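You operate a simulated robot arm through the tools that you are given. There is no shell and no other tool.

Carry out the task below with a simulated robot arm. There is one attempt and no reset: what you move stays moved.

Task
Wipe the dust off the blue sample, then glue its middle with the gluing block.
Fine: wiping block for the dust; both blocks back where they stood, glue box shut again. Set down upright: wiping block, gluing block. A coat counts when it lies all over at full strength: go over it till it gets no stronger. What is to be rubbed or washed off counts as gone when no trace of it is left.

It is judged by the outcome, as a careful person would: the job done as asked, and still so three seconds after it is handed in. It fails if anything else is knocked over, pushed out of place, dropped, spilled or broken.

Robot
A 7-joint arm with a two-finger parallel gripper, fixed in place. Base frame: the origin is at the foot of the arm, x ahead of it, y to its left, z up; the work surface is at about z = 0. Lengths are in cm, angles in rad, forces in N, time in s.
With the tool pointing down near the work surface it reaches from about 22 to 58 cm from the base axis. Its first joint turns from -1.152 to 1.152 rad. Payload 2.5 kg.
Tool frame: the origin (TCP) lies between the finger pads and is the grasp point; the fingertips stand 2.3 cm ahead of it; z points along the fingers, y is the line along which they close. The gripper opens to 9.4 cm. The fingers are 3.8 cm wide and 1 cm thick; the gripper's body (5.4 by 9.6 cm) begins 3.9 cm behind the TCP.
Orientation is told as [roll, pitch, yaw] about the base's x, y, z axes, in that order, counted from this pose: with the fingers straight down and closing along the base's y, the tool's x points along the base's -x, its y along +y and its z along -z.

Tools
- The arm moves only by the tool servo_tool. Its argument "increments" is a list of rows, each a list of 7 numbers: the shift along the base's x, y, z in cm, then the turn, a rotation vector about the base's x, y, z in rad, then the closure in counts, from 0 (fully open) to 255 (shut). In form: [[x, y, z, ax, ay, az, grip], ...]. A call has 1 to 20 rows; each row is the pose to reach, as a shift and turn from the pose commanded when the call began. Each row takes 0.2 s and may step no farther than 5 cm and 0.15 rad from the row before; otherwise, or with a gripper value out of range, the whole call is refused. Where a pose cannot be reached the arm comes as near as it can. A force on the tool above 40 N (or 10 N above the force at the start of the call, whichever is more), or a blocked arm, ends the call early, and 0.2 s more pass. Each finger travels about 10.8 cm/s and halts on what it meets, pressing with about 38 N; the grip force reading is that of the motor and also rises with nothing between the fingers. The clock runs only during rows and for 0.2 s after the last one: add rows that repeat a pose to give the fingers time. The reply holds the time, the measured pose of the TCP, the force on the tool along the base axes, the opening and the grip force, in the units named above and with some noise, with the torque about the TCP (base axes, N m) and any sound that the robot's microphone picked up, and new pictures: "show" is both (left out), scene, wrist or none.
- Cameras (640 x 400 px; columns grow to the right, rows downward): "scene" is fixed at [9.5, -41.47, 55.7]; the picture's right is [0.92, -0.38, 0.00], its down [-0.20, -0.49, -0.85] and it looks along [0.32, 0.78, -0.53] (base axes); focal length 337 px, centre (320, 200). "wrist" rides on the gripper at [8.6, 1.6, -7.4] in the tool frame; the picture's right is [-0.18, 0.98, 0.00], its down [-0.58, -0.11, -0.81] and it looks along [-0.79, -0.15, 0.59] (tool axes); focal length 243 px, centre (320, 200). There is no depth. A picture from a camera that has moved, and an enlarged one, comes with that camera's place and axes in the base frame and with its lens. The place of the scene camera against the robot may be out by one fixed shift of up to 2.5 cm in any direction.
- close_up(camera, box): a new picture of the part [left, top, right, bottom] of that camera's present view, enlarged. It takes no simulated time.
- sign_off(): hands the job in; it is judged then, once.

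Nothing tells you positions but the pictures and the camera data. Unless the task says otherwise, let go and move clear before handing in.

The tools are called after "Request:" by a JSON object that holds its "name" and its "arguments". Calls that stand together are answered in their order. servo_tool: Moves the arm, as the interface text tells. Its arguments: {"type":"object","properties":{"increments":{"type":"array","items":{"type":"array","items":{"type":"number"}}},"show":{"type":"string","enum":["both","scene","wrist","none"]}},"required":["increments"]} The other tools are called the same way: close_up (camera, box) takes an enlarged picture of a part of a camera's view; sign_off () hands the job in.

At the start:

```text
t: 0.0
tool_pos: [33.52, 20.24, 35.9]
tool_rot: [0.0, -0.002, 0.0]
force: [0.7, 0.4, 1.2]
moment: [0.0, -0.01, -0.02]
finger_gap: 9.4
gripper_force: 0.1
```

scene: 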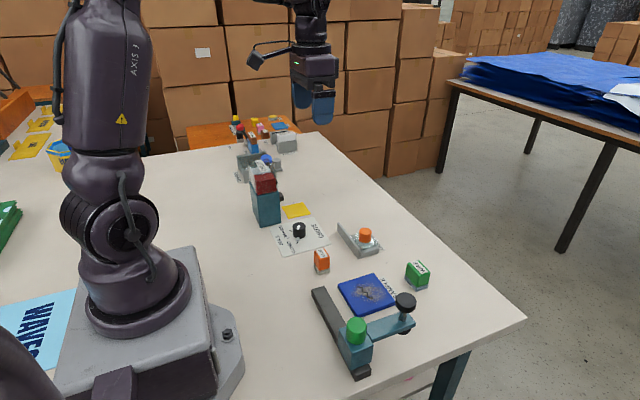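
wrist: 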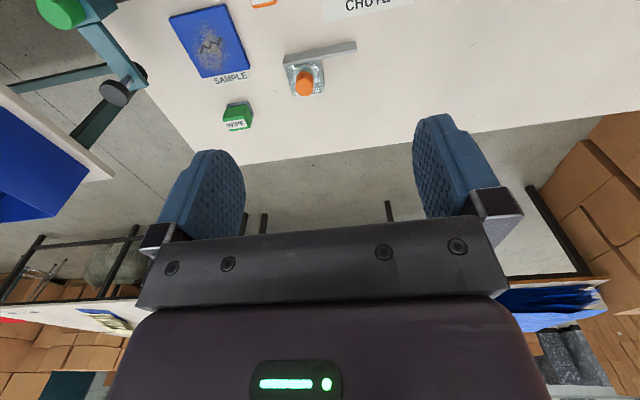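

I see a blue sample with dust near a clamp, a green block marked "WIPE", an orange block, and some other items. I'll look closer before moving.

Request:
{"name": "close_up", "arguments": {"camera": "scene", "box": [290, 210, 450, 310]}}

Request:
{"name": "close_up", "arguments": {"camera": "scene", "box": [220, 110, 400, 260]}}

Request:
{"name": "close_up", "arguments": {"camera": "wrist", "box": [140, 0, 380, 150]}}

Request:
{"name": "close_up", "arguments": {"camera": "scene", "box": [300, 270, 430, 390]}}

```text
4.00 times, centred on (370, 260) of scene
camera zoom: at [9.5, -41.47, 55.7], right [0.92, -0.38, 0.0], down [-0.2, -0.49, -0.85], along [0.32, 0.78, -0.53], focal length 1349 px, centre (120, -40)
```

zoom: 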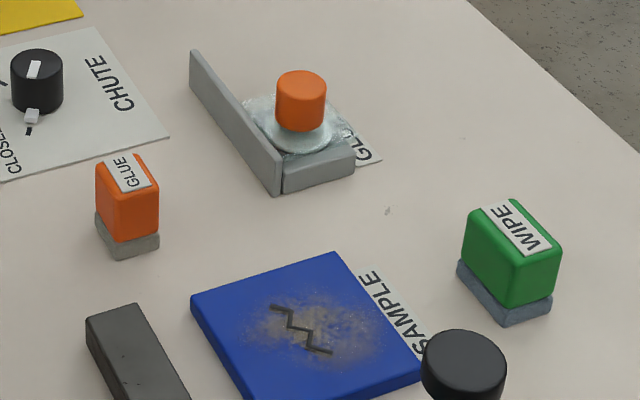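

```text
2.67 times, centred on (310, 185) of scene
camera zoom: at [9.5, -41.47, 55.7], right [0.92, -0.38, 0.0], down [-0.2, -0.49, -0.85], along [0.32, 0.78, -0.53], focal length 899 px, centre (347, 240)
```

zoom: 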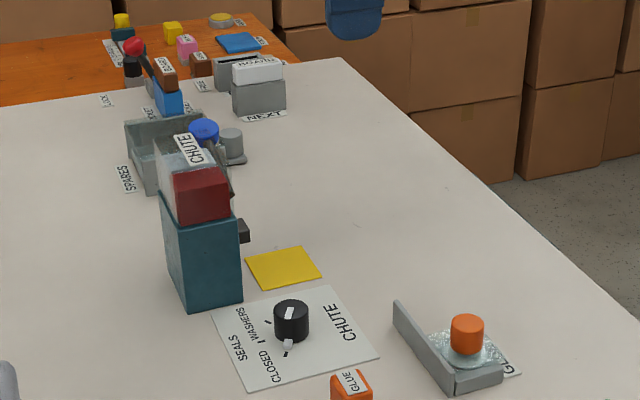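

```text
2.67 times, centred on (260, 75) of wrist
camera zoom: at [24.88, 21.84, 43.35], right [0.18, 0.98, 0.0], down [0.58, -0.11, 0.81], along [0.79, -0.15, -0.59], focal length 647 px, centre (480, 533)
```

zoom: 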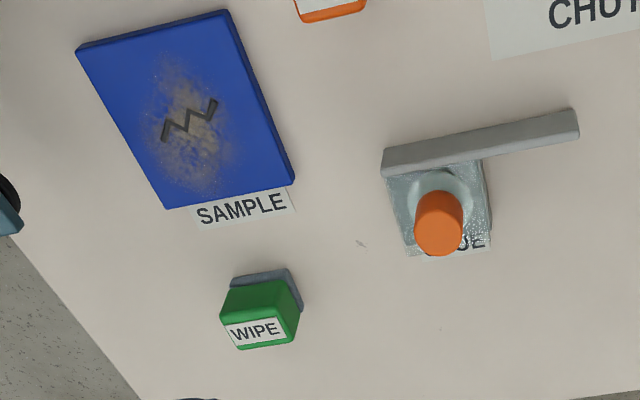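

```text
3.33 times, centred on (365, 330) of scene
camera zoom: at [9.5, -41.47, 55.7], right [0.92, -0.38, 0.0], down [-0.2, -0.49, -0.85], along [0.32, 0.78, -0.53], focal length 1124 px, centre (170, -233)
```

zoom: 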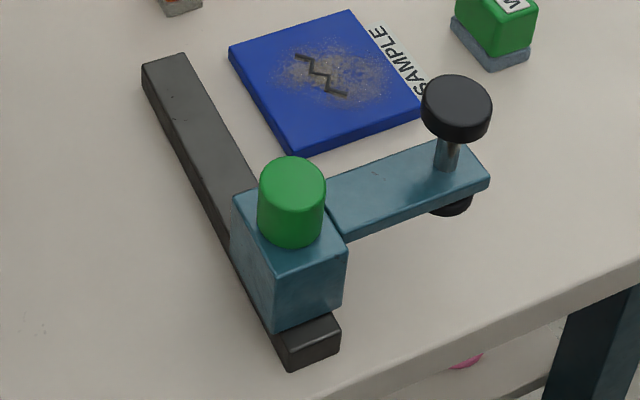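

The sample sits near (37, 2), the wiping block beyond it at about x 45, and the glue box to its left. The orange gluing block is nearer the base. I'll move to a better viewpoint to measure them with the wrist camera.

Request:
{"name": "servo_tool", "arguments": {"increments": [[-2, -4, -2, 0, 0, 0, 0], [-4, -8, -4, 0, 0, 0, 0], [-6, -12, -6, 0, 0, 0, 0], [-7.5, -15, -8, 0, 0, 0, 0], [-7.5, -15, -8, 0, 0, 0, 0]]}}

```text
t: 1.2
tool_pos: [26.33, 5.13, 28.08]
tool_rot: [-0.001, 0.0, 0.001]
force: [0.3, -0.3, 0.3]
moment: [-0.01, 0.01, 0.03]
finger_gap: 9.43
gripper_force: 0.0
camera wrist: at [17.64, 6.74, 35.58], right [0.18, 0.98, 0.0], down [0.58, -0.11, 0.81], along [0.79, -0.15, -0.59], focal length 243 px, centre (320, 200)
```

scene: 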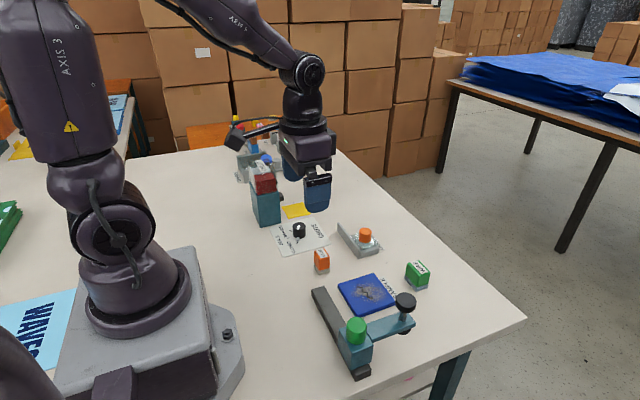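
wrist: 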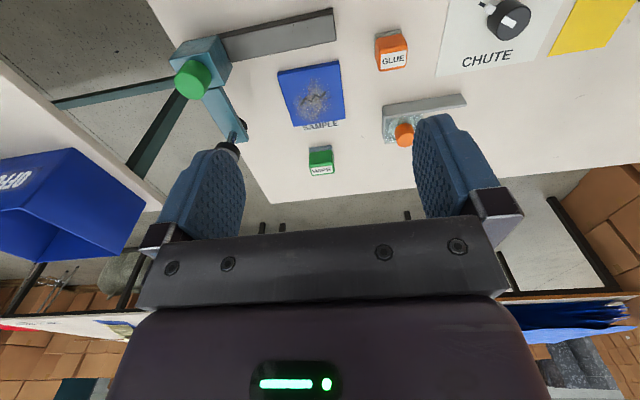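

Request:
{"name": "close_up", "arguments": {"camera": "wrist", "box": [260, 20, 420, 120]}}

Request:
{"name": "close_up", "arguments": {"camera": "wrist", "box": [300, 80, 460, 180]}}

Request:
{"name": "close_up", "arguments": {"camera": "wrist", "box": [150, 0, 350, 160]}}

Request:
{"name": "close_up", "arguments": {"camera": "scene", "box": [330, 215, 390, 260]}}

```text
4.00 times, centred on (340, 70) of wrist
camera zoom: at [17.64, 6.74, 35.58], right [0.18, 0.98, 0.0], down [0.58, -0.11, 0.81], along [0.79, -0.15, -0.59], focal length 970 px, centre (240, 720)
```

zoom: 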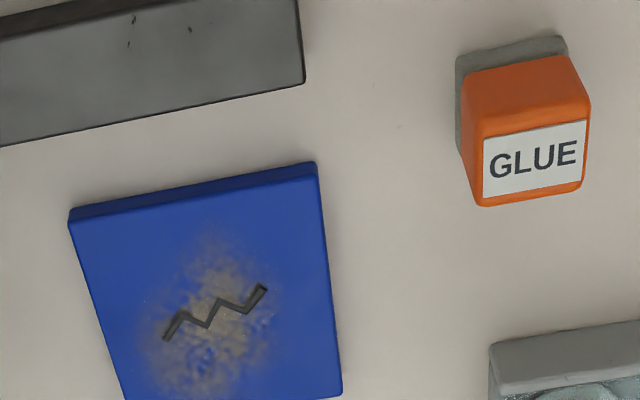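

```text
4.00 times, centred on (380, 130) of wrist
camera zoom: at [17.64, 6.74, 35.58], right [0.18, 0.98, 0.0], down [0.58, -0.11, 0.81], along [0.79, -0.15, -0.59], focal length 970 px, centre (80, 480)
```

zoom: 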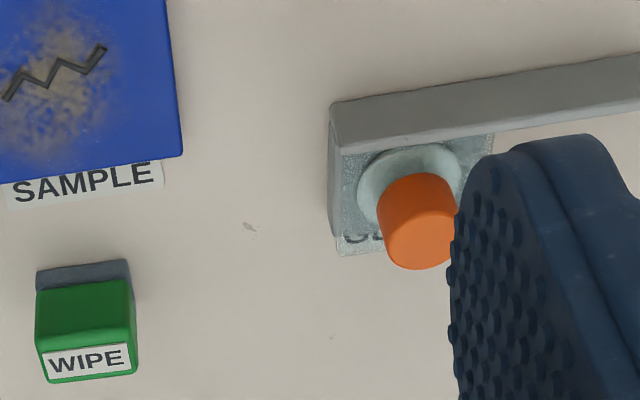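

```text
2.50 times, centred on (250, 80) of wrist
camera zoom: at [17.64, 6.74, 35.58], right [0.18, 0.98, 0.0], down [0.58, -0.11, 0.81], along [0.79, -0.15, -0.59], focal length 606 px, centre (495, 500)
```

zoom: 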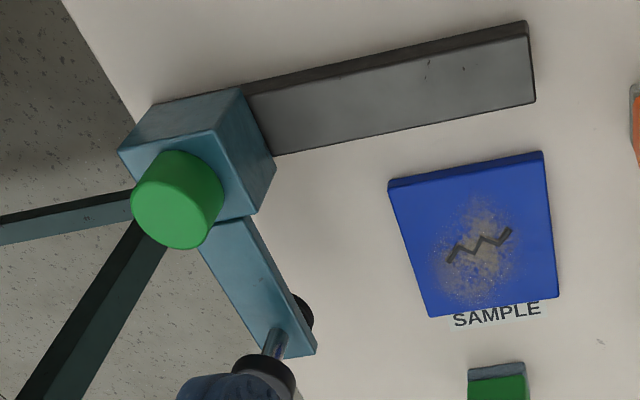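

```text
8.89 times, centred on (360, 238) of scene
camera zoom: at [9.5, -41.47, 55.7], right [0.92, -0.38, 0.0], down [-0.2, -0.49, -0.85], along [0.32, 0.78, -0.53], focal length 2998 px, centre (-36, -133)
```

zoom: 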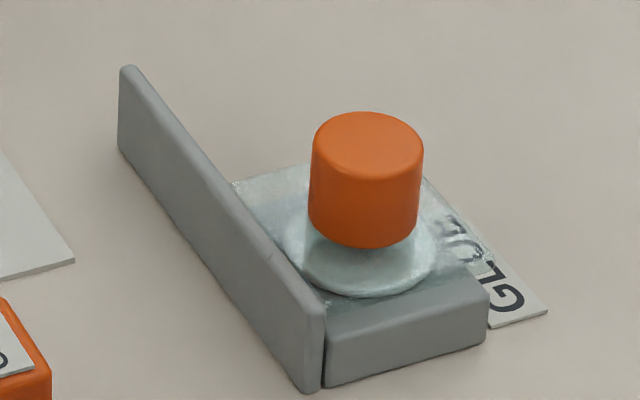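

Next I'll tilt the gripper so the wrist camera looks straight down and the blocks can be measured accurately.

Request:
{"name": "servo_tool", "arguments": {"increments": [[3, 0, 0, 0, 0.14, 0, 0], [6, 0, 0, 0, 0.28, 0, 0], [9, 0, 0, 0, 0.42, 0, 0], [12, 0, -1, 0, 0.56, 0, 0], [14, 0, -2, 0, 0.7, 0, 0], [14, 0, -2, 0, 0.7, 0, 0]]}}

```text
t: 2.6
tool_pos: [40.0, 5.25, 25.9]
tool_rot: [-0.001, 0.702, 0.001]
force: [-0.7, -0.1, -0.4]
moment: [0.0, -0.01, 0.02]
finger_gap: 9.41
gripper_force: 0.0
camera wrist: at [38.16, 6.81, 37.13], right [0.14, 0.98, -0.12], down [0.96, -0.11, 0.24], along [0.22, -0.15, -0.96], focal length 243 px, centre (320, 200)
```

scene: 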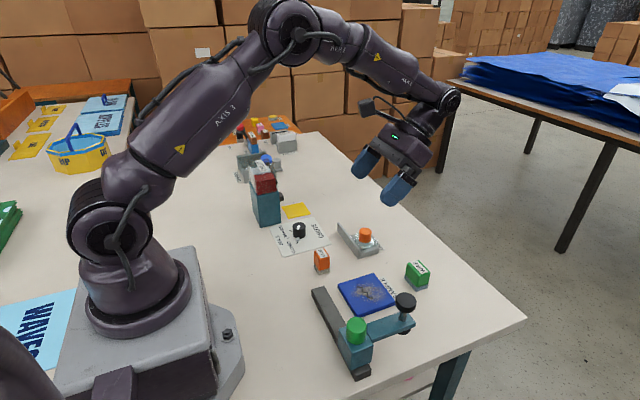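
wrist: 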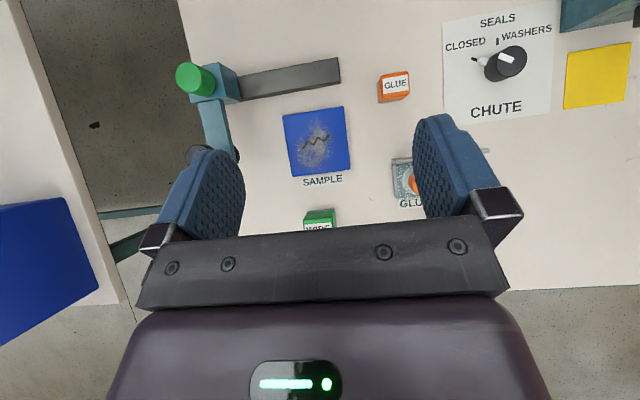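

Request:
{"name": "close_up", "arguments": {"camera": "wrist", "box": [260, 50, 440, 240]}}

Request:
{"name": "close_up", "arguments": {"camera": "wrist", "box": [270, 90, 360, 190]}}

Request:
{"name": "close_up", "arguments": {"camera": "wrist", "box": [170, 40, 350, 180]}}

Request:
{"name": "close_up", "arguments": {"camera": "scene", "box": [395, 250, 440, 300]}}

Request:
{"name": "close_up", "arguments": {"camera": "scene", "box": [300, 235, 345, 280]}}

```text
2.11 times, centred on (350, 145) of wrist
camera zoom: at [38.16, 6.81, 37.13], right [0.14, 0.98, -0.12], down [0.96, -0.11, 0.24], along [0.22, -0.15, -0.96], focal length 511 px, centre (257, 316)
```

zoom: 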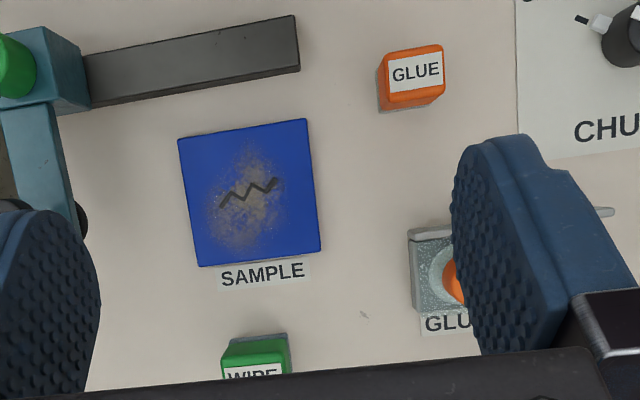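

```text
4.00 times, centred on (315, 140) of wrist
camera zoom: at [38.16, 6.81, 37.13], right [0.14, 0.98, -0.12], down [0.96, -0.11, 0.24], along [0.22, -0.15, -0.96], focal length 970 px, centre (340, 440)
```

zoom: 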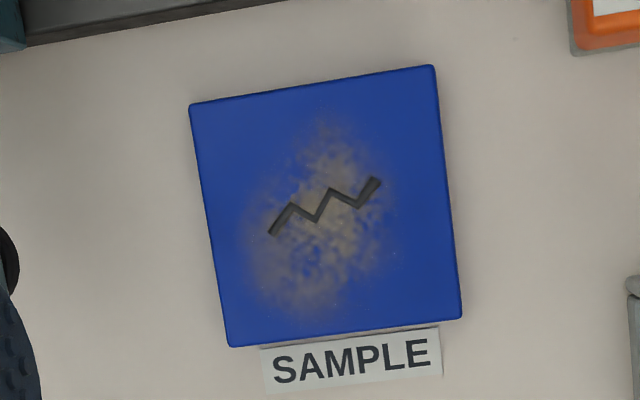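

```text
2.86 times, centred on (260, 110) of wrist
camera zoom: at [38.16, 6.81, 37.13], right [0.14, 0.98, -0.12], down [0.96, -0.11, 0.24], along [0.22, -0.15, -0.96], focal length 693 px, centre (491, 457)
```

zoom: 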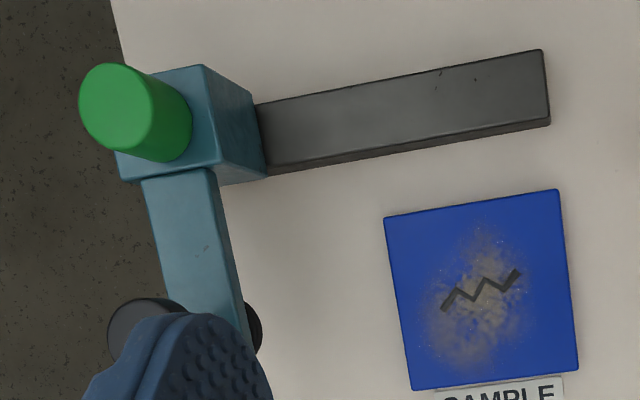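

```text
8.00 times, centred on (418, 275) of scene
camera zoom: at [9.5, -41.47, 55.7], right [0.92, -0.38, 0.0], down [-0.2, -0.49, -0.85], along [0.32, 0.78, -0.53], focal length 2698 px, centre (-460, -400)
```

zoom: 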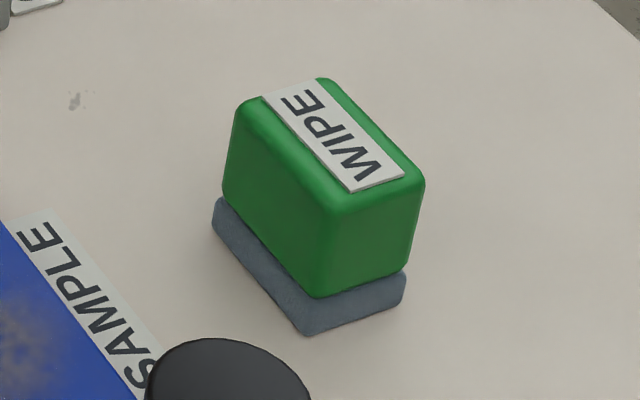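

```text
8.89 times, centred on (322, 258) of scene
camera zoom: at [9.5, -41.47, 55.7], right [0.92, -0.38, 0.0], down [-0.2, -0.49, -0.85], along [0.32, 0.78, -0.53], focal length 2998 px, centre (298, -311)
```

zoom: 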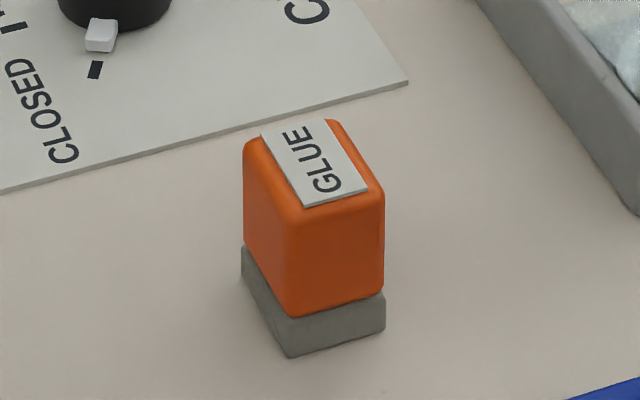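

Everything on the table looks square to the axes. My estimates are: sample about 8.8 cm square centred near (37.9, 1.9), wiping block about (50, 0.8), gluing block about (32.5, 12.9), glue box near (44.5, 14.5). Next I'll look closely at the glue box to see how it opens.

Request:
{"name": "servo_tool", "arguments": {"increments": [[1, 4, -2, 0, 0, 0, 0], [2, 8, -4, 0, 0, 0, 0], [3, 10, -7, 0, 0, 0, 0], [3, 10, -7, 0, 0, 0, 0]], "show": "wrist"}}

Request:
{"name": "close_up", "arguments": {"camera": "wrist", "box": [240, 60, 420, 200]}}

```text
t: 3.6
tool_pos: [43.0, 15.28, 18.84]
tool_rot: [0.001, 0.699, 0.001]
force: [0.1, -0.1, 0.0]
moment: [0.01, -0.03, -0.01]
finger_gap: 9.37
gripper_force: 0.1
camera wrist: at [41.23, 16.98, 30.13], right [0.14, 0.98, -0.12], down [0.96, -0.11, 0.24], along [0.22, -0.15, -0.96], focal length 243 px, centre (320, 200)
```

wrist: 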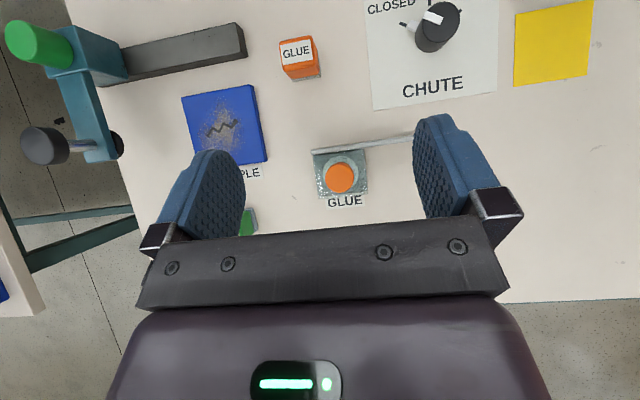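

```text
2.86 times, centred on (330, 130) of wrist
camera zoom: at [41.23, 16.98, 30.13], right [0.14, 0.98, -0.12], down [0.96, -0.11, 0.24], along [0.22, -0.15, -0.96], focal length 693 px, centre (291, 400)
```

zoom: 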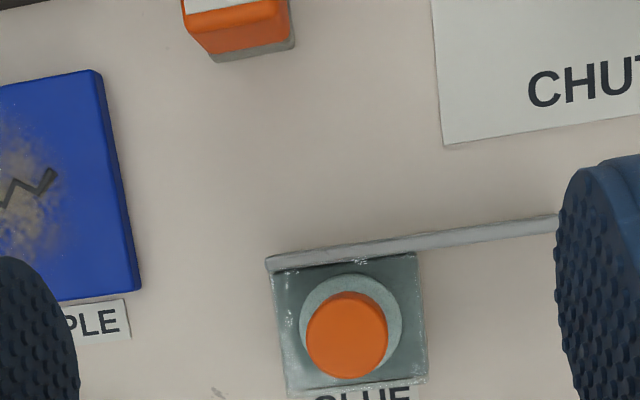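

Request:
{"name": "close_up", "arguments": {"camera": "scene", "box": [345, 225, 385, 258]}}

Request:
{"name": "close_up", "arguments": {"camera": "wrist", "box": [300, 135, 380, 210]}}

```text
12.12 times, centred on (365, 242) of scene
camera zoom: at [9.5, -41.47, 55.7], right [0.92, -0.38, 0.0], down [-0.2, -0.49, -0.85], along [0.32, 0.78, -0.53], focal length 4088 px, centre (-226, -303)
```

zoom: 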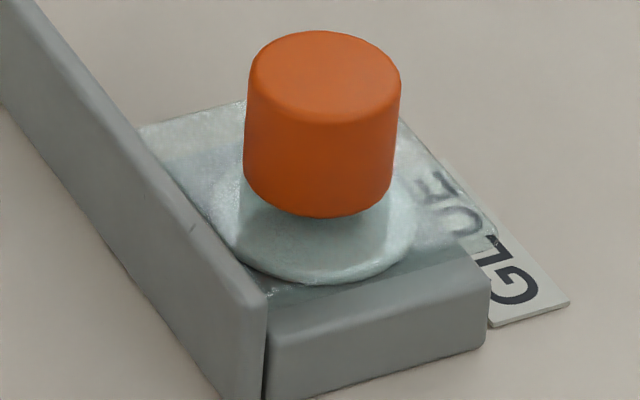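

```text
5.33 times, centred on (340, 172) of wrist
camera zoom: at [41.23, 16.98, 30.13], right [0.14, 0.98, -0.12], down [0.96, -0.11, 0.24], along [0.22, -0.15, -0.96], focal length 1294 px, centre (213, 347)
```

zoom: 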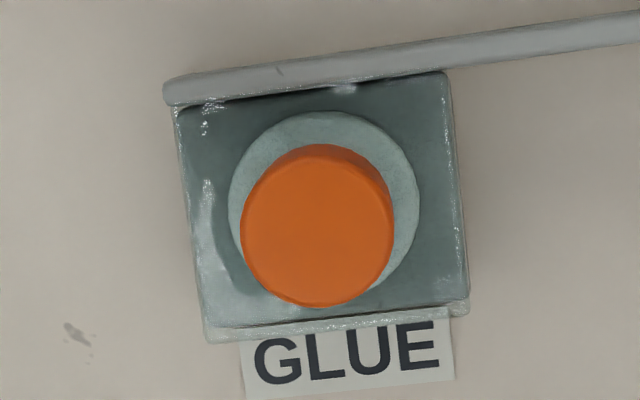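

The glue box has a clear lid with an orange knob at about (44.9, 15.4), top near z 5, and it appears to slide in +y along the grey rail. First I'll do the wiping: straighten the tool and look at the wiping block.

Request:
{"name": "servo_tool", "arguments": {"increments": [[0, -2.5, 0, 0, -0.14, 0, 0], [0, -5, 0, 0, -0.28, 0, 0], [0, -7.5, 0, 0, -0.42, 0, 0], [0, -10, 0, 0, -0.56, 0, 0], [0, -12.5, -1, 0, -0.7, 0, 0], [1, -14.4, -3, 0, -0.7, 0, 0], [1, -14.4, -3, 0, -0.7, 0, 0]], "show": "wrist"}}

Request:
{"name": "close_up", "arguments": {"camera": "wrist", "box": [240, 60, 400, 180]}}

```text
t: 5.2
tool_pos: [43.89, 0.59, 16.02]
tool_rot: [0.0, -0.001, 0.0]
force: [0.1, -0.7, 0.1]
moment: [0.0, 0.03, 0.01]
finger_gap: 9.38
gripper_force: 0.0
camera wrist: at [35.26, 2.23, 23.46], right [0.18, 0.98, 0.0], down [0.58, -0.11, 0.81], along [0.79, -0.15, -0.59], focal length 243 px, centre (320, 200)
```

wrist: 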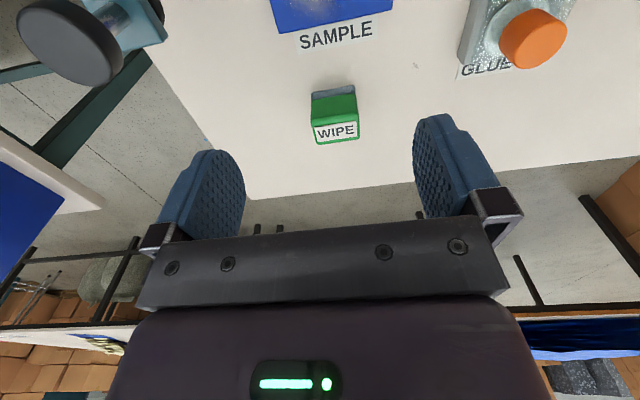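

```text
3.33 times, centred on (320, 120) of wrist
camera zoom: at [35.26, 2.23, 23.46], right [0.18, 0.98, 0.0], down [0.58, -0.11, 0.81], along [0.79, -0.15, -0.59], focal length 809 px, centre (320, 467)
```

zoom: 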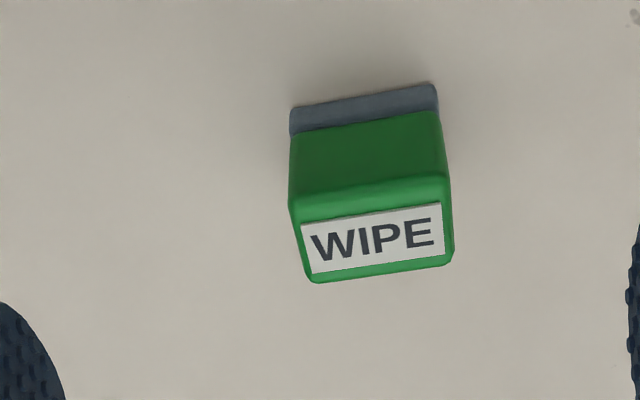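

The wiping block measures about 3.2 × 4.4 cm and 4.5 cm high, centred at (49.95, 1.0). I'll descend over it with the fingers on either side in y.

Request:
{"name": "servo_tool", "arguments": {"increments": [[3, 0.1, -2, 0, 0, 0, 0], [5.9, 0.2, -4, 0, 0, 0, 0], [5.9, 0.2, -7, 0, 0, 0, 0], [5.9, 0.2, -9.5, 0, 0, 0, 0], [5.9, 0.2, -9.5, 0, 0, 0, 0]]}}

Request:
{"name": "close_up", "arguments": {"camera": "scene", "box": [360, 220, 480, 310]}}

```text
t: 6.4
tool_pos: [49.93, 0.9, 6.53]
tool_rot: [-0.001, -0.001, 0.0]
force: [-0.5, -0.8, 0.1]
moment: [-0.01, 0.04, 0.0]
finger_gap: 9.37
gripper_force: 0.1
camera wrist: at [41.32, 2.46, 13.92], right [0.18, 0.98, 0.0], down [0.58, -0.11, 0.81], along [0.79, -0.15, -0.59], focal length 243 px, centre (320, 200)
```

scene: 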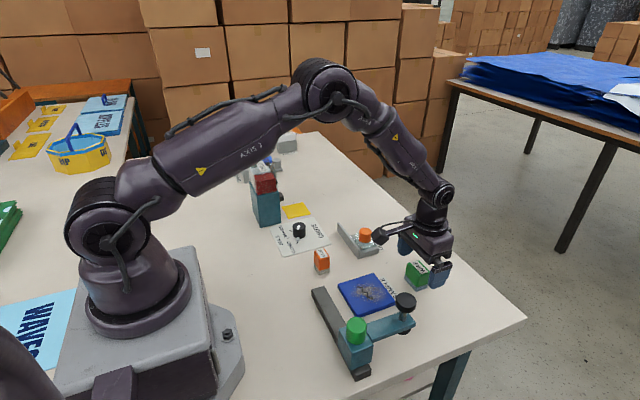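
wrist: 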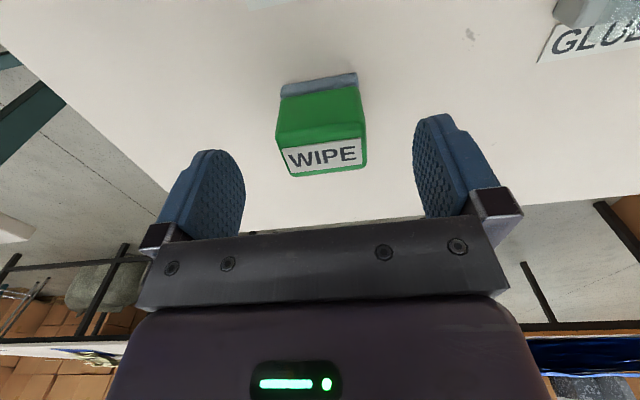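

```text
4.44 times, centred on (420, 265) of scene
camera zoom: at [9.5, -41.47, 55.7], right [0.92, -0.38, 0.0], down [-0.2, -0.49, -0.85], along [0.32, 0.78, -0.53], focal length 1499 px, centre (-124, -89)
```

zoom: 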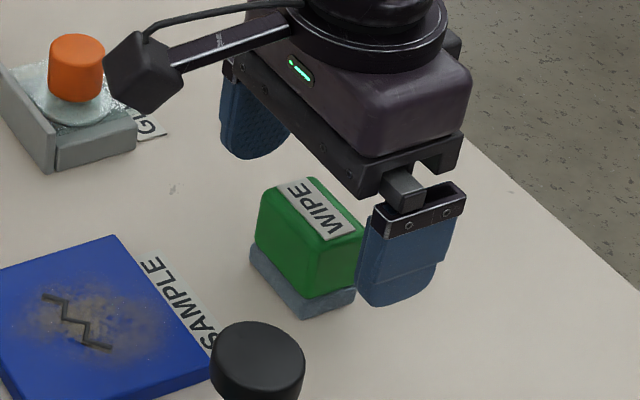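

Request:
{"name": "servo_tool", "arguments": {"increments": [[0, 0, -1.4, 0, 0, 0, 0], [0, 0, -2.7, 0, 0, 0, 0], [0, 0, -2.7, 0, 0, 0, 60], [0, 0, -2.7, 0, 0, 0, 110], [0, 0, -2.7, 0, 0, 0, 160], [0, 0, -2.7, 0, 0, 0, 200], [0, 0, -2.7, 0, 0, 0, 255], [0, 0, -2.7, 0, 0, 0, 255]]}}

```text
t: 8.2
tool_pos: [49.84, 1.03, 3.86]
tool_rot: [0.001, 0.001, 0.0]
force: [0.1, 0.1, 0.6]
moment: [0.01, -0.01, -0.01]
finger_gap: 4.41
gripper_force: 38.3
camera wrist: at [41.22, 2.58, 11.35], right [0.18, 0.98, 0.0], down [0.58, -0.11, 0.81], along [0.79, -0.15, -0.59], focal length 243 px, centre (320, 200)
```

scene: 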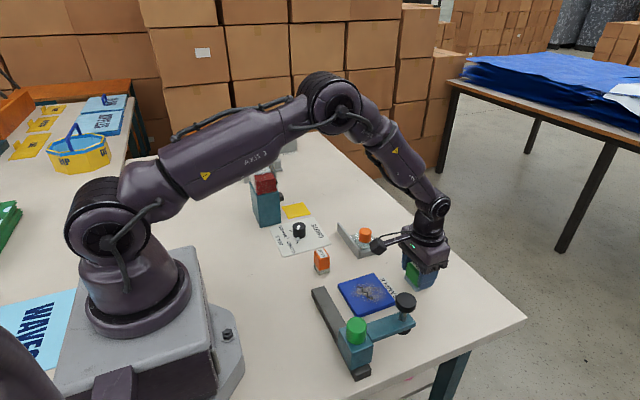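
wrist: 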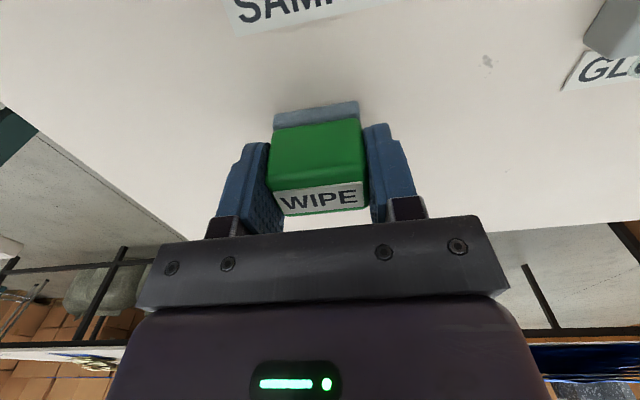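

The block is gripped (gap 4.4 cm). I'll lift it, carry it over the middle of the sample and come down until it touches.

Request:
{"name": "servo_tool", "arguments": {"increments": [[0, 0, 1, 0, 0, 0, 255], [0, 0, 4, 0, 0, 0, 255], [-3, 0.3, 6, 0, 0, 0, 255], [-7, 0.6, 6, 0, 0, 0, 255], [-10, 0.9, 6, 0, 0, 0, 255], [-12, 0.9, 5, 0, 0, 0, 255], [-12, 0.9, 4, 0, 0, 0, 255], [-12, 0.9, 3, 0, 0, 0, 255], [-12, 0.9, 2, 0, 0, 0, 255], [-12, 0.9, 2, 0, 0, 0, 255]]}}

Request:
{"name": "close_up", "arguments": {"camera": "scene", "box": [320, 230, 440, 330]}}

```text
t: 10.4
tool_pos: [37.92, 1.87, 5.72]
tool_rot: [0.0, -0.001, 0.001]
force: [0.3, 0.0, 0.3]
moment: [-0.02, -0.03, 0.0]
finger_gap: 4.4
gripper_force: 38.0
camera wrist: at [29.28, 3.49, 13.09], right [0.18, 0.98, 0.0], down [0.58, -0.11, 0.81], along [0.79, -0.15, -0.59], focal length 243 px, centre (320, 200)
```

scene: 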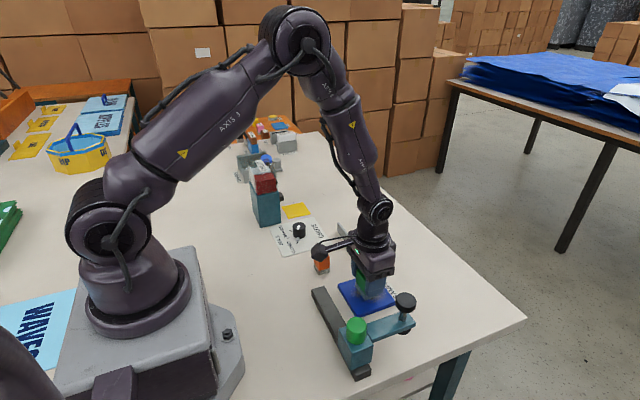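
wrist: 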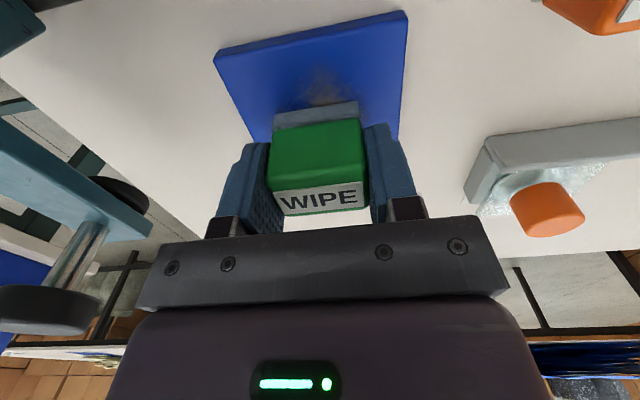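

```text
4.00 times, centred on (380, 280) of scene
camera zoom: at [9.5, -41.47, 55.7], right [0.92, -0.38, 0.0], down [-0.2, -0.49, -0.85], along [0.32, 0.78, -0.53], focal length 1349 px, centre (80, -120)
```

zoom: 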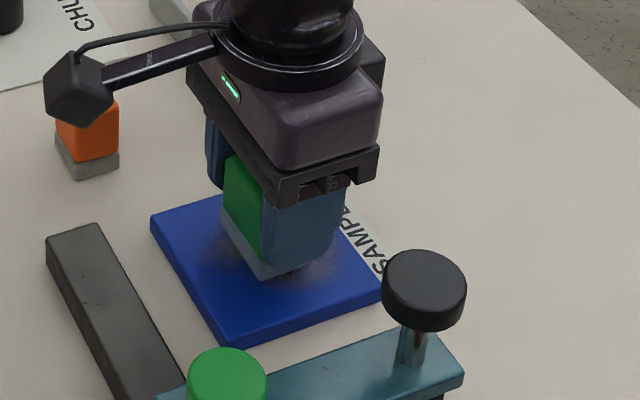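

Block is about a centimetre above the sample. I'm lowering it in small steps to find contact.

Request:
{"name": "servo_tool", "arguments": {"increments": [[0, 0, -0.2, 0, 0, 0, 255], [0, 0, -0.4, 0, 0, 0, 255], [0, 0, -0.6, 0, 0, 0, 255]], "show": "none"}}

```text
t: 11.2
tool_pos: [37.86, 1.85, 5.14]
tool_rot: [0.001, 0.0, 0.0]
force: [-3.4, 0.2, 7.3]
moment: [-0.01, 0.13, 0.01]
finger_gap: 4.4
gripper_force: 37.9
```

Contact is made at about 7 N. I'll make a first gentle stroke and check that the sample stays put.

Request:
{"name": "servo_tool", "arguments": {"increments": [[-0.8, 0, -0.6, 0, 0, 0, 255], [-1.6, 0, -0.6, 0, 0, 0, 255], [-2.4, 0, -0.6, 0, 0, 0, 255], [-1.6, 0, -0.6, 0, 0, 0, 255], [-0.8, 0, -0.6, 0, 0, 0, 255], [0, 0, -0.6, 0, 0, 0, 255], [0.8, 0, -0.6, 0, 0, 0, 255], [1.6, 0, -0.6, 0, 0, 0, 255], [2.4, 0, -0.6, 0, 0, 0, 255]]}}

Request:
{"name": "close_up", "arguments": {"camera": "scene", "box": [320, 230, 440, 330]}}

```text
t: 11.8
tool_pos: [36.85, 1.93, 4.75]
tool_rot: [0.001, -0.014, 0.0]
force: [-2.4, 0.3, 9.1]
moment: [0.17, 0.15, 0.02]
finger_gap: 4.42
gripper_force: 37.2
stopped in row 3: the force on the tool passed its limit at 41 N (the readings are from after the stop); the commanded pose is now the measured one
camera wrist: at [28.09, 3.46, 12.07], right [0.19, 0.98, 0.0], down [0.57, -0.11, 0.81], along [0.8, -0.15, -0.58], focal length 243 px, centre (320, 200)
```

scene: 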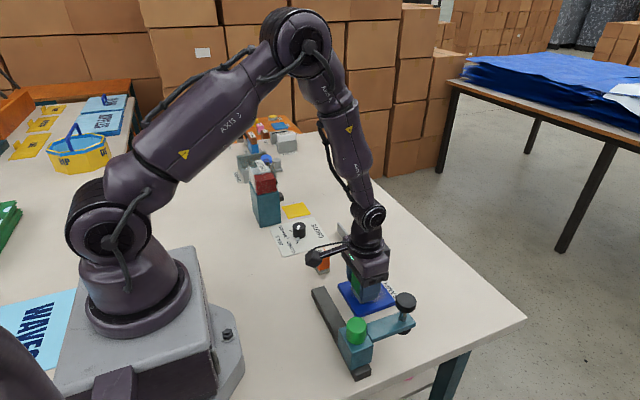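
wrist: 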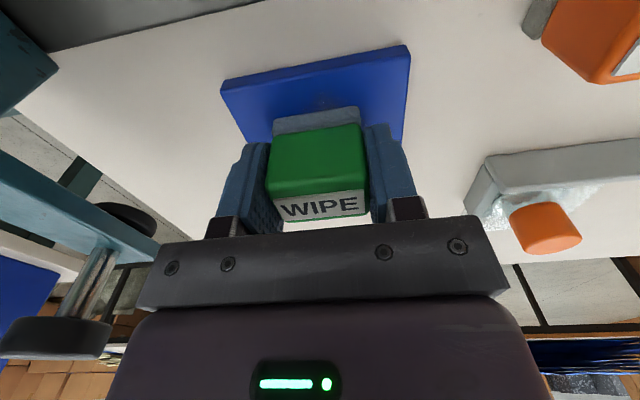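

```text
4.00 times, centred on (380, 280) of scene
camera zoom: at [9.5, -41.47, 55.7], right [0.92, -0.38, 0.0], down [-0.2, -0.49, -0.85], along [0.32, 0.78, -0.53], focal length 1349 px, centre (80, -120)
```

zoom: 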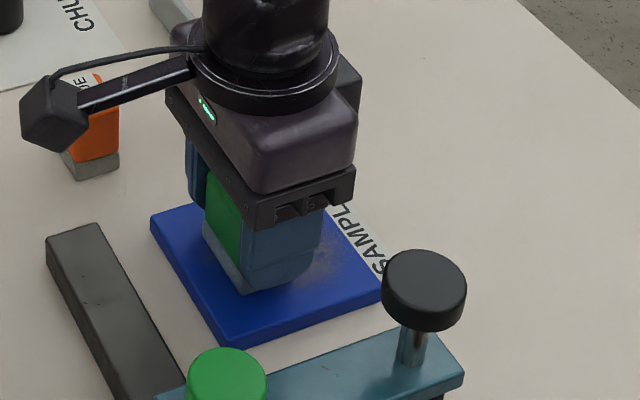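

I added the press-down twice by mistake, and the arm stopped itself at 41 N. The sample didn't move. I'll carry on at constant height with short strokes at light force.

Request:
{"name": "servo_tool", "arguments": {"increments": [[0, 0, 0.1, 0, 0.014, 0, 255], [-0.8, 0, 0.1, 0, 0.014, 0, 255], [-1.6, 0, 0.1, 0, 0.014, 0, 255], [-0.6, 0, 0.1, 0, 0.014, 0, 255], [0.4, 0, 0.1, 0, 0.014, 0, 255], [1.4, 0, 0.1, 0, 0.014, 0, 255], [2.4, 0, 0.1, 0, 0.014, 0, 255], [3.4, 0, 0.1, 0, 0.014, 0, 255]], "show": "wrist"}}

```text
t: 13.7
tool_pos: [40.25, 2.0, 4.87]
tool_rot: [0.0, 0.001, -0.002]
force: [-3.8, -0.2, 7.5]
moment: [0.16, -0.04, 0.05]
finger_gap: 4.4
gripper_force: 37.8
camera wrist: at [31.57, 3.56, 12.21], right [0.19, 0.98, 0.0], down [0.58, -0.11, 0.81], along [0.79, -0.15, -0.59], focal length 243 px, centre (320, 200)
```

wrist: 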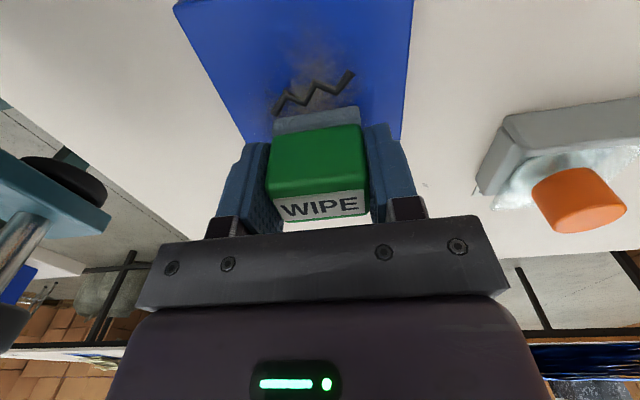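

Request:
{"name": "servo_tool", "arguments": {"increments": [[-1.3, 0, 0, 0, 0, 0, 255], [-2.6, 0, 0, 0, 0, 0, 255], [-3.9, 0, 0, 0, 0, 0, 255], [-5.0, 0, 0, 0, 0, 0, 255], [-5.0, 1.2, 0, 0, 0, 0, 255], [-3.7, 1.2, 0, 0, 0, 0, 255], [-2.4, 1.2, 0, 0, 0, 0, 255], [-1.1, 1.2, 0, 0, 0, 0, 255], [0, 1.2, 0, 0, 0, 0, 255], [0, 2.1, 0, 0, 0, 0, 255], [-1.3, 2.1, 0, 0, 0, 0, 255], [-2.6, 2.1, 0, 0, 0, 0, 255], [-3.9, 2.1, 0, 0, 0, 0, 255], [-5, 2.1, 0, 0, 0, 0, 255], [-3.8, 1.2, 0, 0, 0, 0, 255], [-2.5, 1.2, 0, 0, 0, 0, 255], [-1.2, 1.2, 0, 0, 0, 0, 255], [0, 1.2, 0, 0, 0, 0, 255], [0, 0, 0, 0, 0, 0, 255]], "show": "wrist"}}

```text
t: 17.6
tool_pos: [40.22, 1.84, 4.81]
tool_rot: [0.0, 0.0, -0.002]
force: [1.2, 1.3, 3.3]
moment: [0.09, -0.13, -0.02]
finger_gap: 4.42
gripper_force: 38.1
camera wrist: at [31.58, 3.4, 12.21], right [0.19, 0.98, 0.0], down [0.58, -0.11, 0.81], along [0.79, -0.15, -0.59], focal length 243 px, centre (320, 200)
```

wrist: 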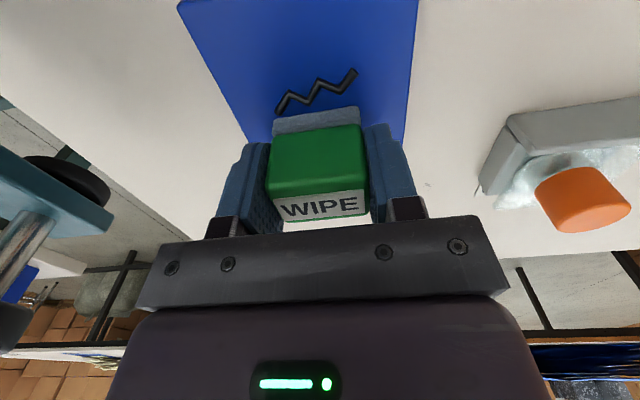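

The dust is clearing and the sample hasn't moved. Now the other half, pressing a touch harder.

Request:
{"name": "servo_tool", "arguments": {"increments": [[0, -1.1, -0.1, 0, 0, 0, 255], [-1.3, -1.1, -0.1, 0, 0, 0, 255], [-2.6, -1.1, -0.1, 0, 0, 0, 255], [-3.9, -1.1, -0.1, 0, 0, 0, 255], [-5.0, -1.1, -0.1, 0, 0, 0, 255], [-5.0, -2.0, -0.1, 0, 0, 0, 255], [-3.7, -2.0, -0.1, 0, 0, 0, 255], [-2.4, -2.0, -0.1, 0, 0, 0, 255], [-1.1, -2.0, -0.1, 0, 0, 0, 255], [0, -2.0, -0.1, 0, 0, 0, 255], [0, -1.1, -0.1, 0, 0, 0, 255], [-1.3, -1.1, -0.1, 0, 0, 0, 255], [-2.6, -1.1, -0.1, 0, 0, 0, 255], [-3.9, -1.1, -0.1, 0, 0, 0, 255], [-5, -1.1, -0.1, 0, 0, 0, 255], [-5, 0, -0.1, 0, 0, 0, 255], [-3.8, 0, -0.1, 0, 0, 0, 255], [-2.5, 0, -0.1, 0, 0, 0, 255], [-1.2, 0, -0.1, 0, 0, 0, 255], [0, 0, -0.1, 0, 0, 0, 255]], "show": "wrist"}}

```text
t: 21.9
tool_pos: [40.26, 1.9, 4.65]
tool_rot: [0.002, 0.0, -0.001]
force: [-6.4, 0.3, 20.0]
moment: [0.23, -0.01, 0.06]
finger_gap: 4.44
gripper_force: 37.7
camera wrist: at [31.66, 3.51, 12.18], right [0.18, 0.98, 0.0], down [0.58, -0.11, 0.81], along [0.79, -0.15, -0.59], focal length 243 px, centre (320, 200)
```

wrist: 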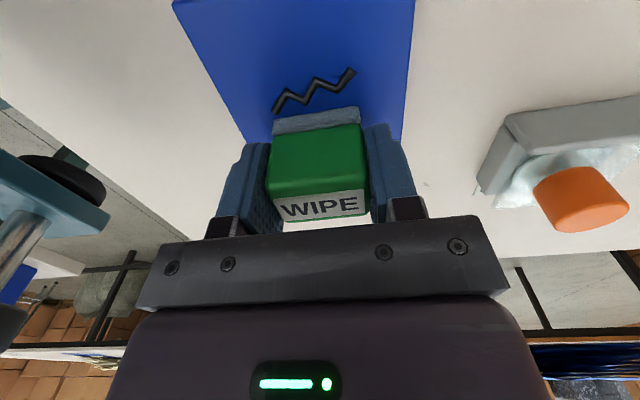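

The dust looks gone. I'll lift off and inspect the whole surface before putting the block back.

Request:
{"name": "servo_tool", "arguments": {"increments": [[0, 0, 1, 0, 0, 0, 255], [0, 0, 4, 0, 0, 0, 255], [-3, 0, 7, 0, 0, 0, 255], [-6, 0, 10, 0, 0, 0, 255], [-10, 0, 12, 0, 0, 0, 255], [-13, 0, 14, 0, 0, 0, 255], [-13, 0, 14, 0, 0, 0, 255]]}}

Request:
{"name": "close_up", "arguments": {"camera": "wrist", "box": [260, 20, 400, 120]}}

Request:
{"name": "close_up", "arguments": {"camera": "scene", "box": [325, 260, 405, 320]}}

```text
t: 23.4
tool_pos: [27.11, 1.49, 18.61]
tool_rot: [0.0, 0.0, -0.001]
force: [-0.5, 0.3, -0.3]
moment: [0.03, 0.01, 0.0]
finger_gap: 4.41
gripper_force: 38.3
camera wrist: at [18.49, 3.15, 26.05], right [0.18, 0.98, 0.0], down [0.58, -0.11, 0.81], along [0.79, -0.15, -0.59], focal length 243 px, centre (320, 200)
```

scene: 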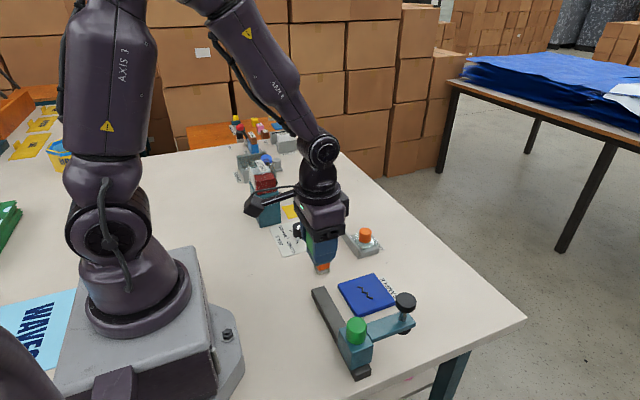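
wrist: 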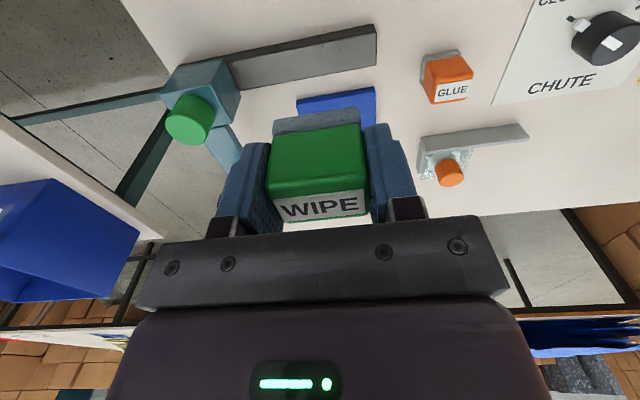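

```text
4.00 times, centred on (330, 70) of wrist
camera zoom: at [18.49, 3.15, 26.05], right [0.18, 0.98, 0.0], down [0.58, -0.11, 0.81], along [0.79, -0.15, -0.59], focal length 970 px, centre (280, 720)
```

zoom: 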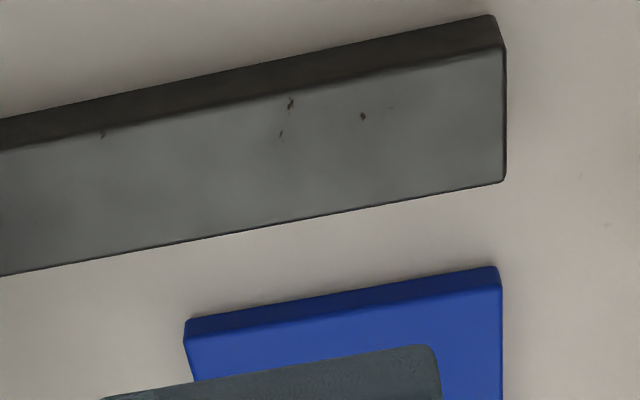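

```text
6.67 times, centred on (365, 290) of scene
camera zoom: at [9.5, -41.47, 55.7], right [0.92, -0.38, 0.0], down [-0.2, -0.49, -0.85], along [0.32, 0.78, -0.53], focal length 2248 px, centre (20, -400)
```

zoom: 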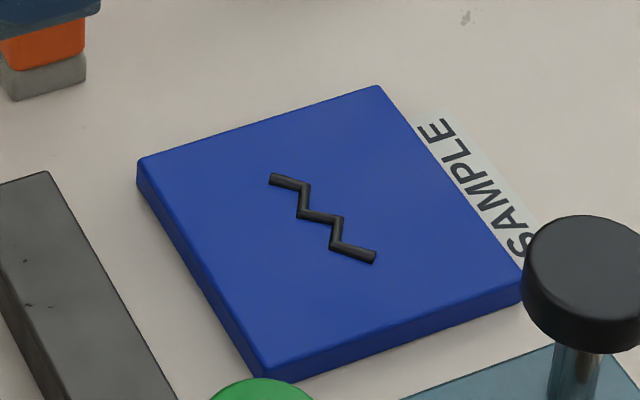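

Request:
{"name": "close_up", "arguments": {"camera": "scene", "box": [340, 272, 400, 314]}}

Request:
{"name": "servo_tool", "arguments": {"increments": [[1, 4, 0, 0, 0, 0, 255], [1, 8, 0, 0, 0, 0, 255], [1, 11, 0, 0, 0, 0, 255], [1, 11, 0, 0, 0, 0, 255]], "show": "wrist"}}

Request:
{"name": "close_up", "arguments": {"camera": "wrist", "box": [140, 40, 260, 130]}}

```text
9.52 times, centred on (370, 293) of scene
camera zoom: at [9.5, -41.47, 55.7], right [0.92, -0.38, 0.0], down [-0.2, -0.49, -0.85], along [0.32, 0.78, -0.53], focal length 3212 px, centre (-156, -686)
```

zoom: 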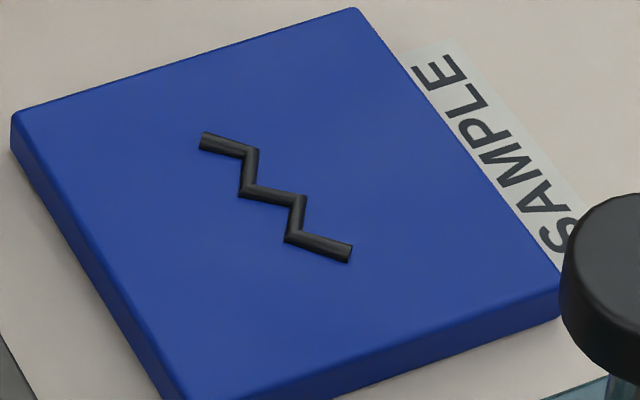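

```text
t: 24.4
tool_pos: [28.52, 12.87, 18.78]
tool_rot: [0.0, 0.001, -0.002]
force: [-0.9, 0.6, -0.2]
moment: [0.0, -0.01, 0.0]
finger_gap: 4.41
gripper_force: 37.4
camera wrist: at [19.86, 14.39, 26.09], right [0.19, 0.98, 0.0], down [0.58, -0.11, 0.81], along [0.79, -0.15, -0.59], focal length 243 px, centre (320, 200)
```

wrist: 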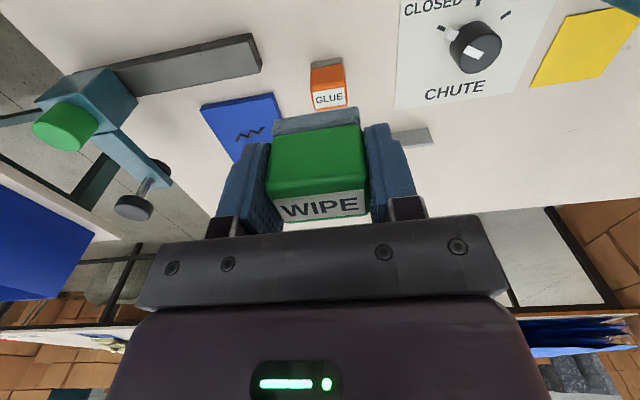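

```text
4.44 times, centred on (200, 85) of wrist
camera zoom: at [19.86, 14.39, 26.09], right [0.19, 0.98, 0.0], down [0.58, -0.11, 0.81], along [0.79, -0.15, -0.59], focal length 1078 px, centre (853, 711)
```

zoom: 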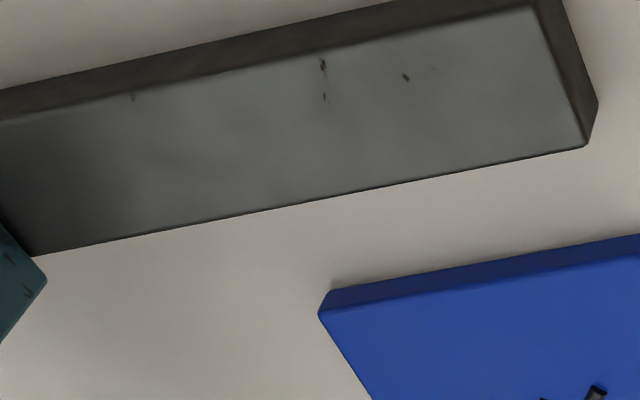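

The surface looks clean in the close-up. While I still hold the block I'll do one more pass, stroking along y this time, so that no faint traces remain.

Request:
{"name": "servo_tool", "arguments": {"increments": [[3, -3.5, 0, 0, 0, 0, 255], [6, -7, 0, 0, 0, 0, 255], [9, -10, -2, 0, 0, 0, 255], [12, -11, -5, 0, 0, 0, 255], [12, -11, -9, 0, 0, 0, 255], [12, -11, -12, 0, 0, 0, 255], [12, -11, -13.2, 0, 0, 0, 255], [12, -11, -13.6, 0, 0, 0, 255], [12, -11, -13.9, 0, 0, 0, 255]], "show": "none"}}

```text
t: 26.4
tool_pos: [40.19, 1.84, 4.82]
tool_rot: [-0.001, -0.001, -0.003]
force: [-0.5, 0.4, 3.7]
moment: [0.06, -0.02, 0.04]
finger_gap: 4.42
gripper_force: 38.1
```

Request:
{"name": "servo_tool", "arguments": {"increments": [[0, 1.1, -0.05, 0, 0, 0, 255], [0, 2.1, -0.05, 0, 0, 0, 255], [0, 1, -0.05, 0, 0, 0, 255], [0, 0, -0.05, 0, 0, 0, 255], [0, -1, -0.05, 0, 0, 0, 255], [0, -2, -0.05, 0, 0, 0, 255], [-1.6, -2, -0.05, 0, 0, 0, 255], [-1.6, -1, -0.05, 0, 0, 0, 255], [-1.6, 0, -0.05, 0, 0, 0, 255], [-1.6, 1, -0.05, 0, 0, 0, 255], [-1.6, 2.1, -0.05, 0, 0, 0, 255], [-3.2, 2.1, -0.05, 0, 0, 0, 255], [-3.2, 1, -0.05, 0, 0, 0, 255], [-3.2, 0, -0.05, 0, 0, 0, 255], [-3.2, -1, -0.05, 0, 0, 0, 255], [-3.2, -2, -0.05, 0, 0, 0, 255], [-5, -2, -0.05, 0, 0, 0, 255], [-5, -0.8, -0.05, 0, 0, 0, 255], [-5, 0.6, -0.05, 0, 0, 0, 255], [-5, 2.1, -0.05, 0, 0, 0, 255]], "show": "none"}}

```text
t: 30.6
tool_pos: [35.34, 3.84, 4.79]
tool_rot: [0.0, -0.001, -0.001]
force: [0.2, -1.6, 5.8]
moment: [0.09, -0.06, -0.05]
finger_gap: 4.39
gripper_force: 38.5
```

Last pass finished. I'm taking the wiping block back to its spot.

Request:
{"name": "servo_tool", "arguments": {"increments": [[0, 0, 2, 0, 0, 0, 255], [0, 0, 6, 0, 0, 0, 255], [4, -1, 6, 0, 0, 0, 255], [8, -2, 6, 0, 0, 0, 255], [12, -2.99, 6, 0, 0, 0, 255], [14.67, -2.99, 5, 0, 0, 0, 255], [14.67, -2.99, 2, 0, 0, 0, 255], [14.67, -2.99, 0, 0, 0, 0, 255], [14.67, -2.99, -0.7, 0, 0, 0, 255], [14.67, -2.99, -1.0, 0, 0, 0, 255], [14.67, -2.99, -1.1, 0, 0, 0, 255], [14.67, -2.99, -1.1, 0, 0, 0, 255]]}}

Request:
{"name": "close_up", "arguments": {"camera": "scene", "box": [325, 230, 445, 320]}}

```text
t: 33.2
tool_pos: [49.93, 1.02, 3.47]
tool_rot: [0.002, -0.002, -0.003]
force: [-0.8, -0.6, 4.5]
moment: [0.12, -0.05, 0.04]
finger_gap: 4.42
gripper_force: 38.3
camera wrist: at [41.25, 2.53, 11.0], right [0.19, 0.98, 0.0], down [0.58, -0.11, 0.81], along [0.79, -0.15, -0.59], focal length 243 px, centre (320, 200)
```

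scene: 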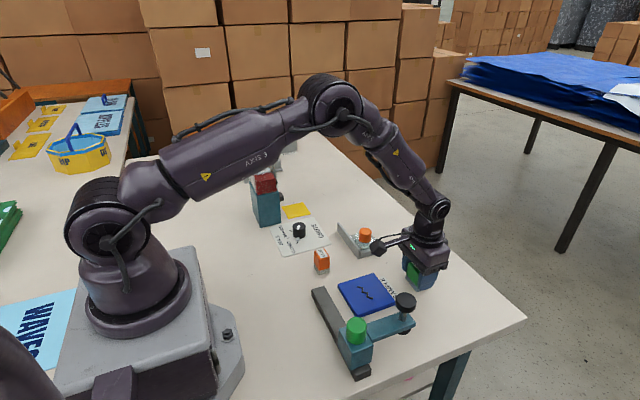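
wrist: 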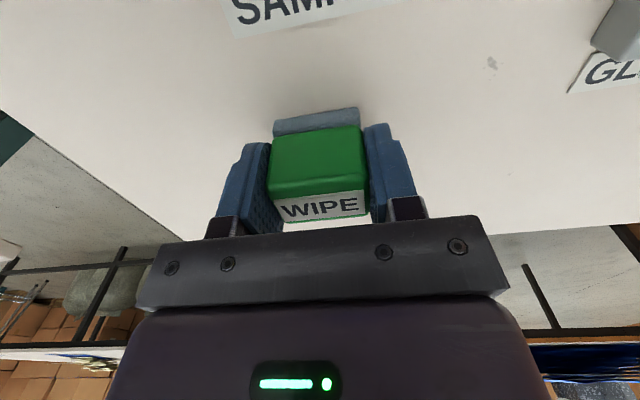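

```text
4.44 times, centred on (385, 275) of scene
camera zoom: at [9.5, -41.47, 55.7], right [0.92, -0.38, 0.0], down [-0.2, -0.49, -0.85], along [0.32, 0.78, -0.53], focal length 1499 px, centre (31, -133)
```

zoom: 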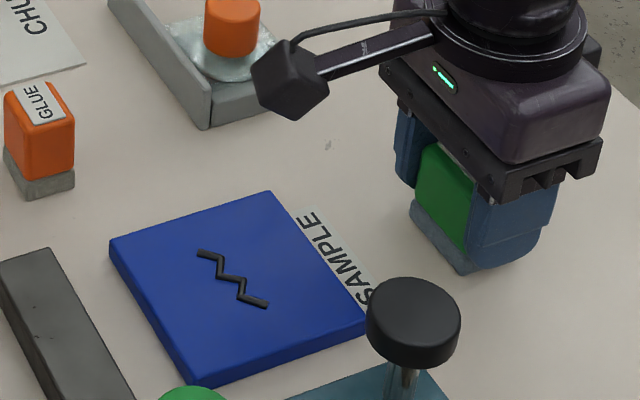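

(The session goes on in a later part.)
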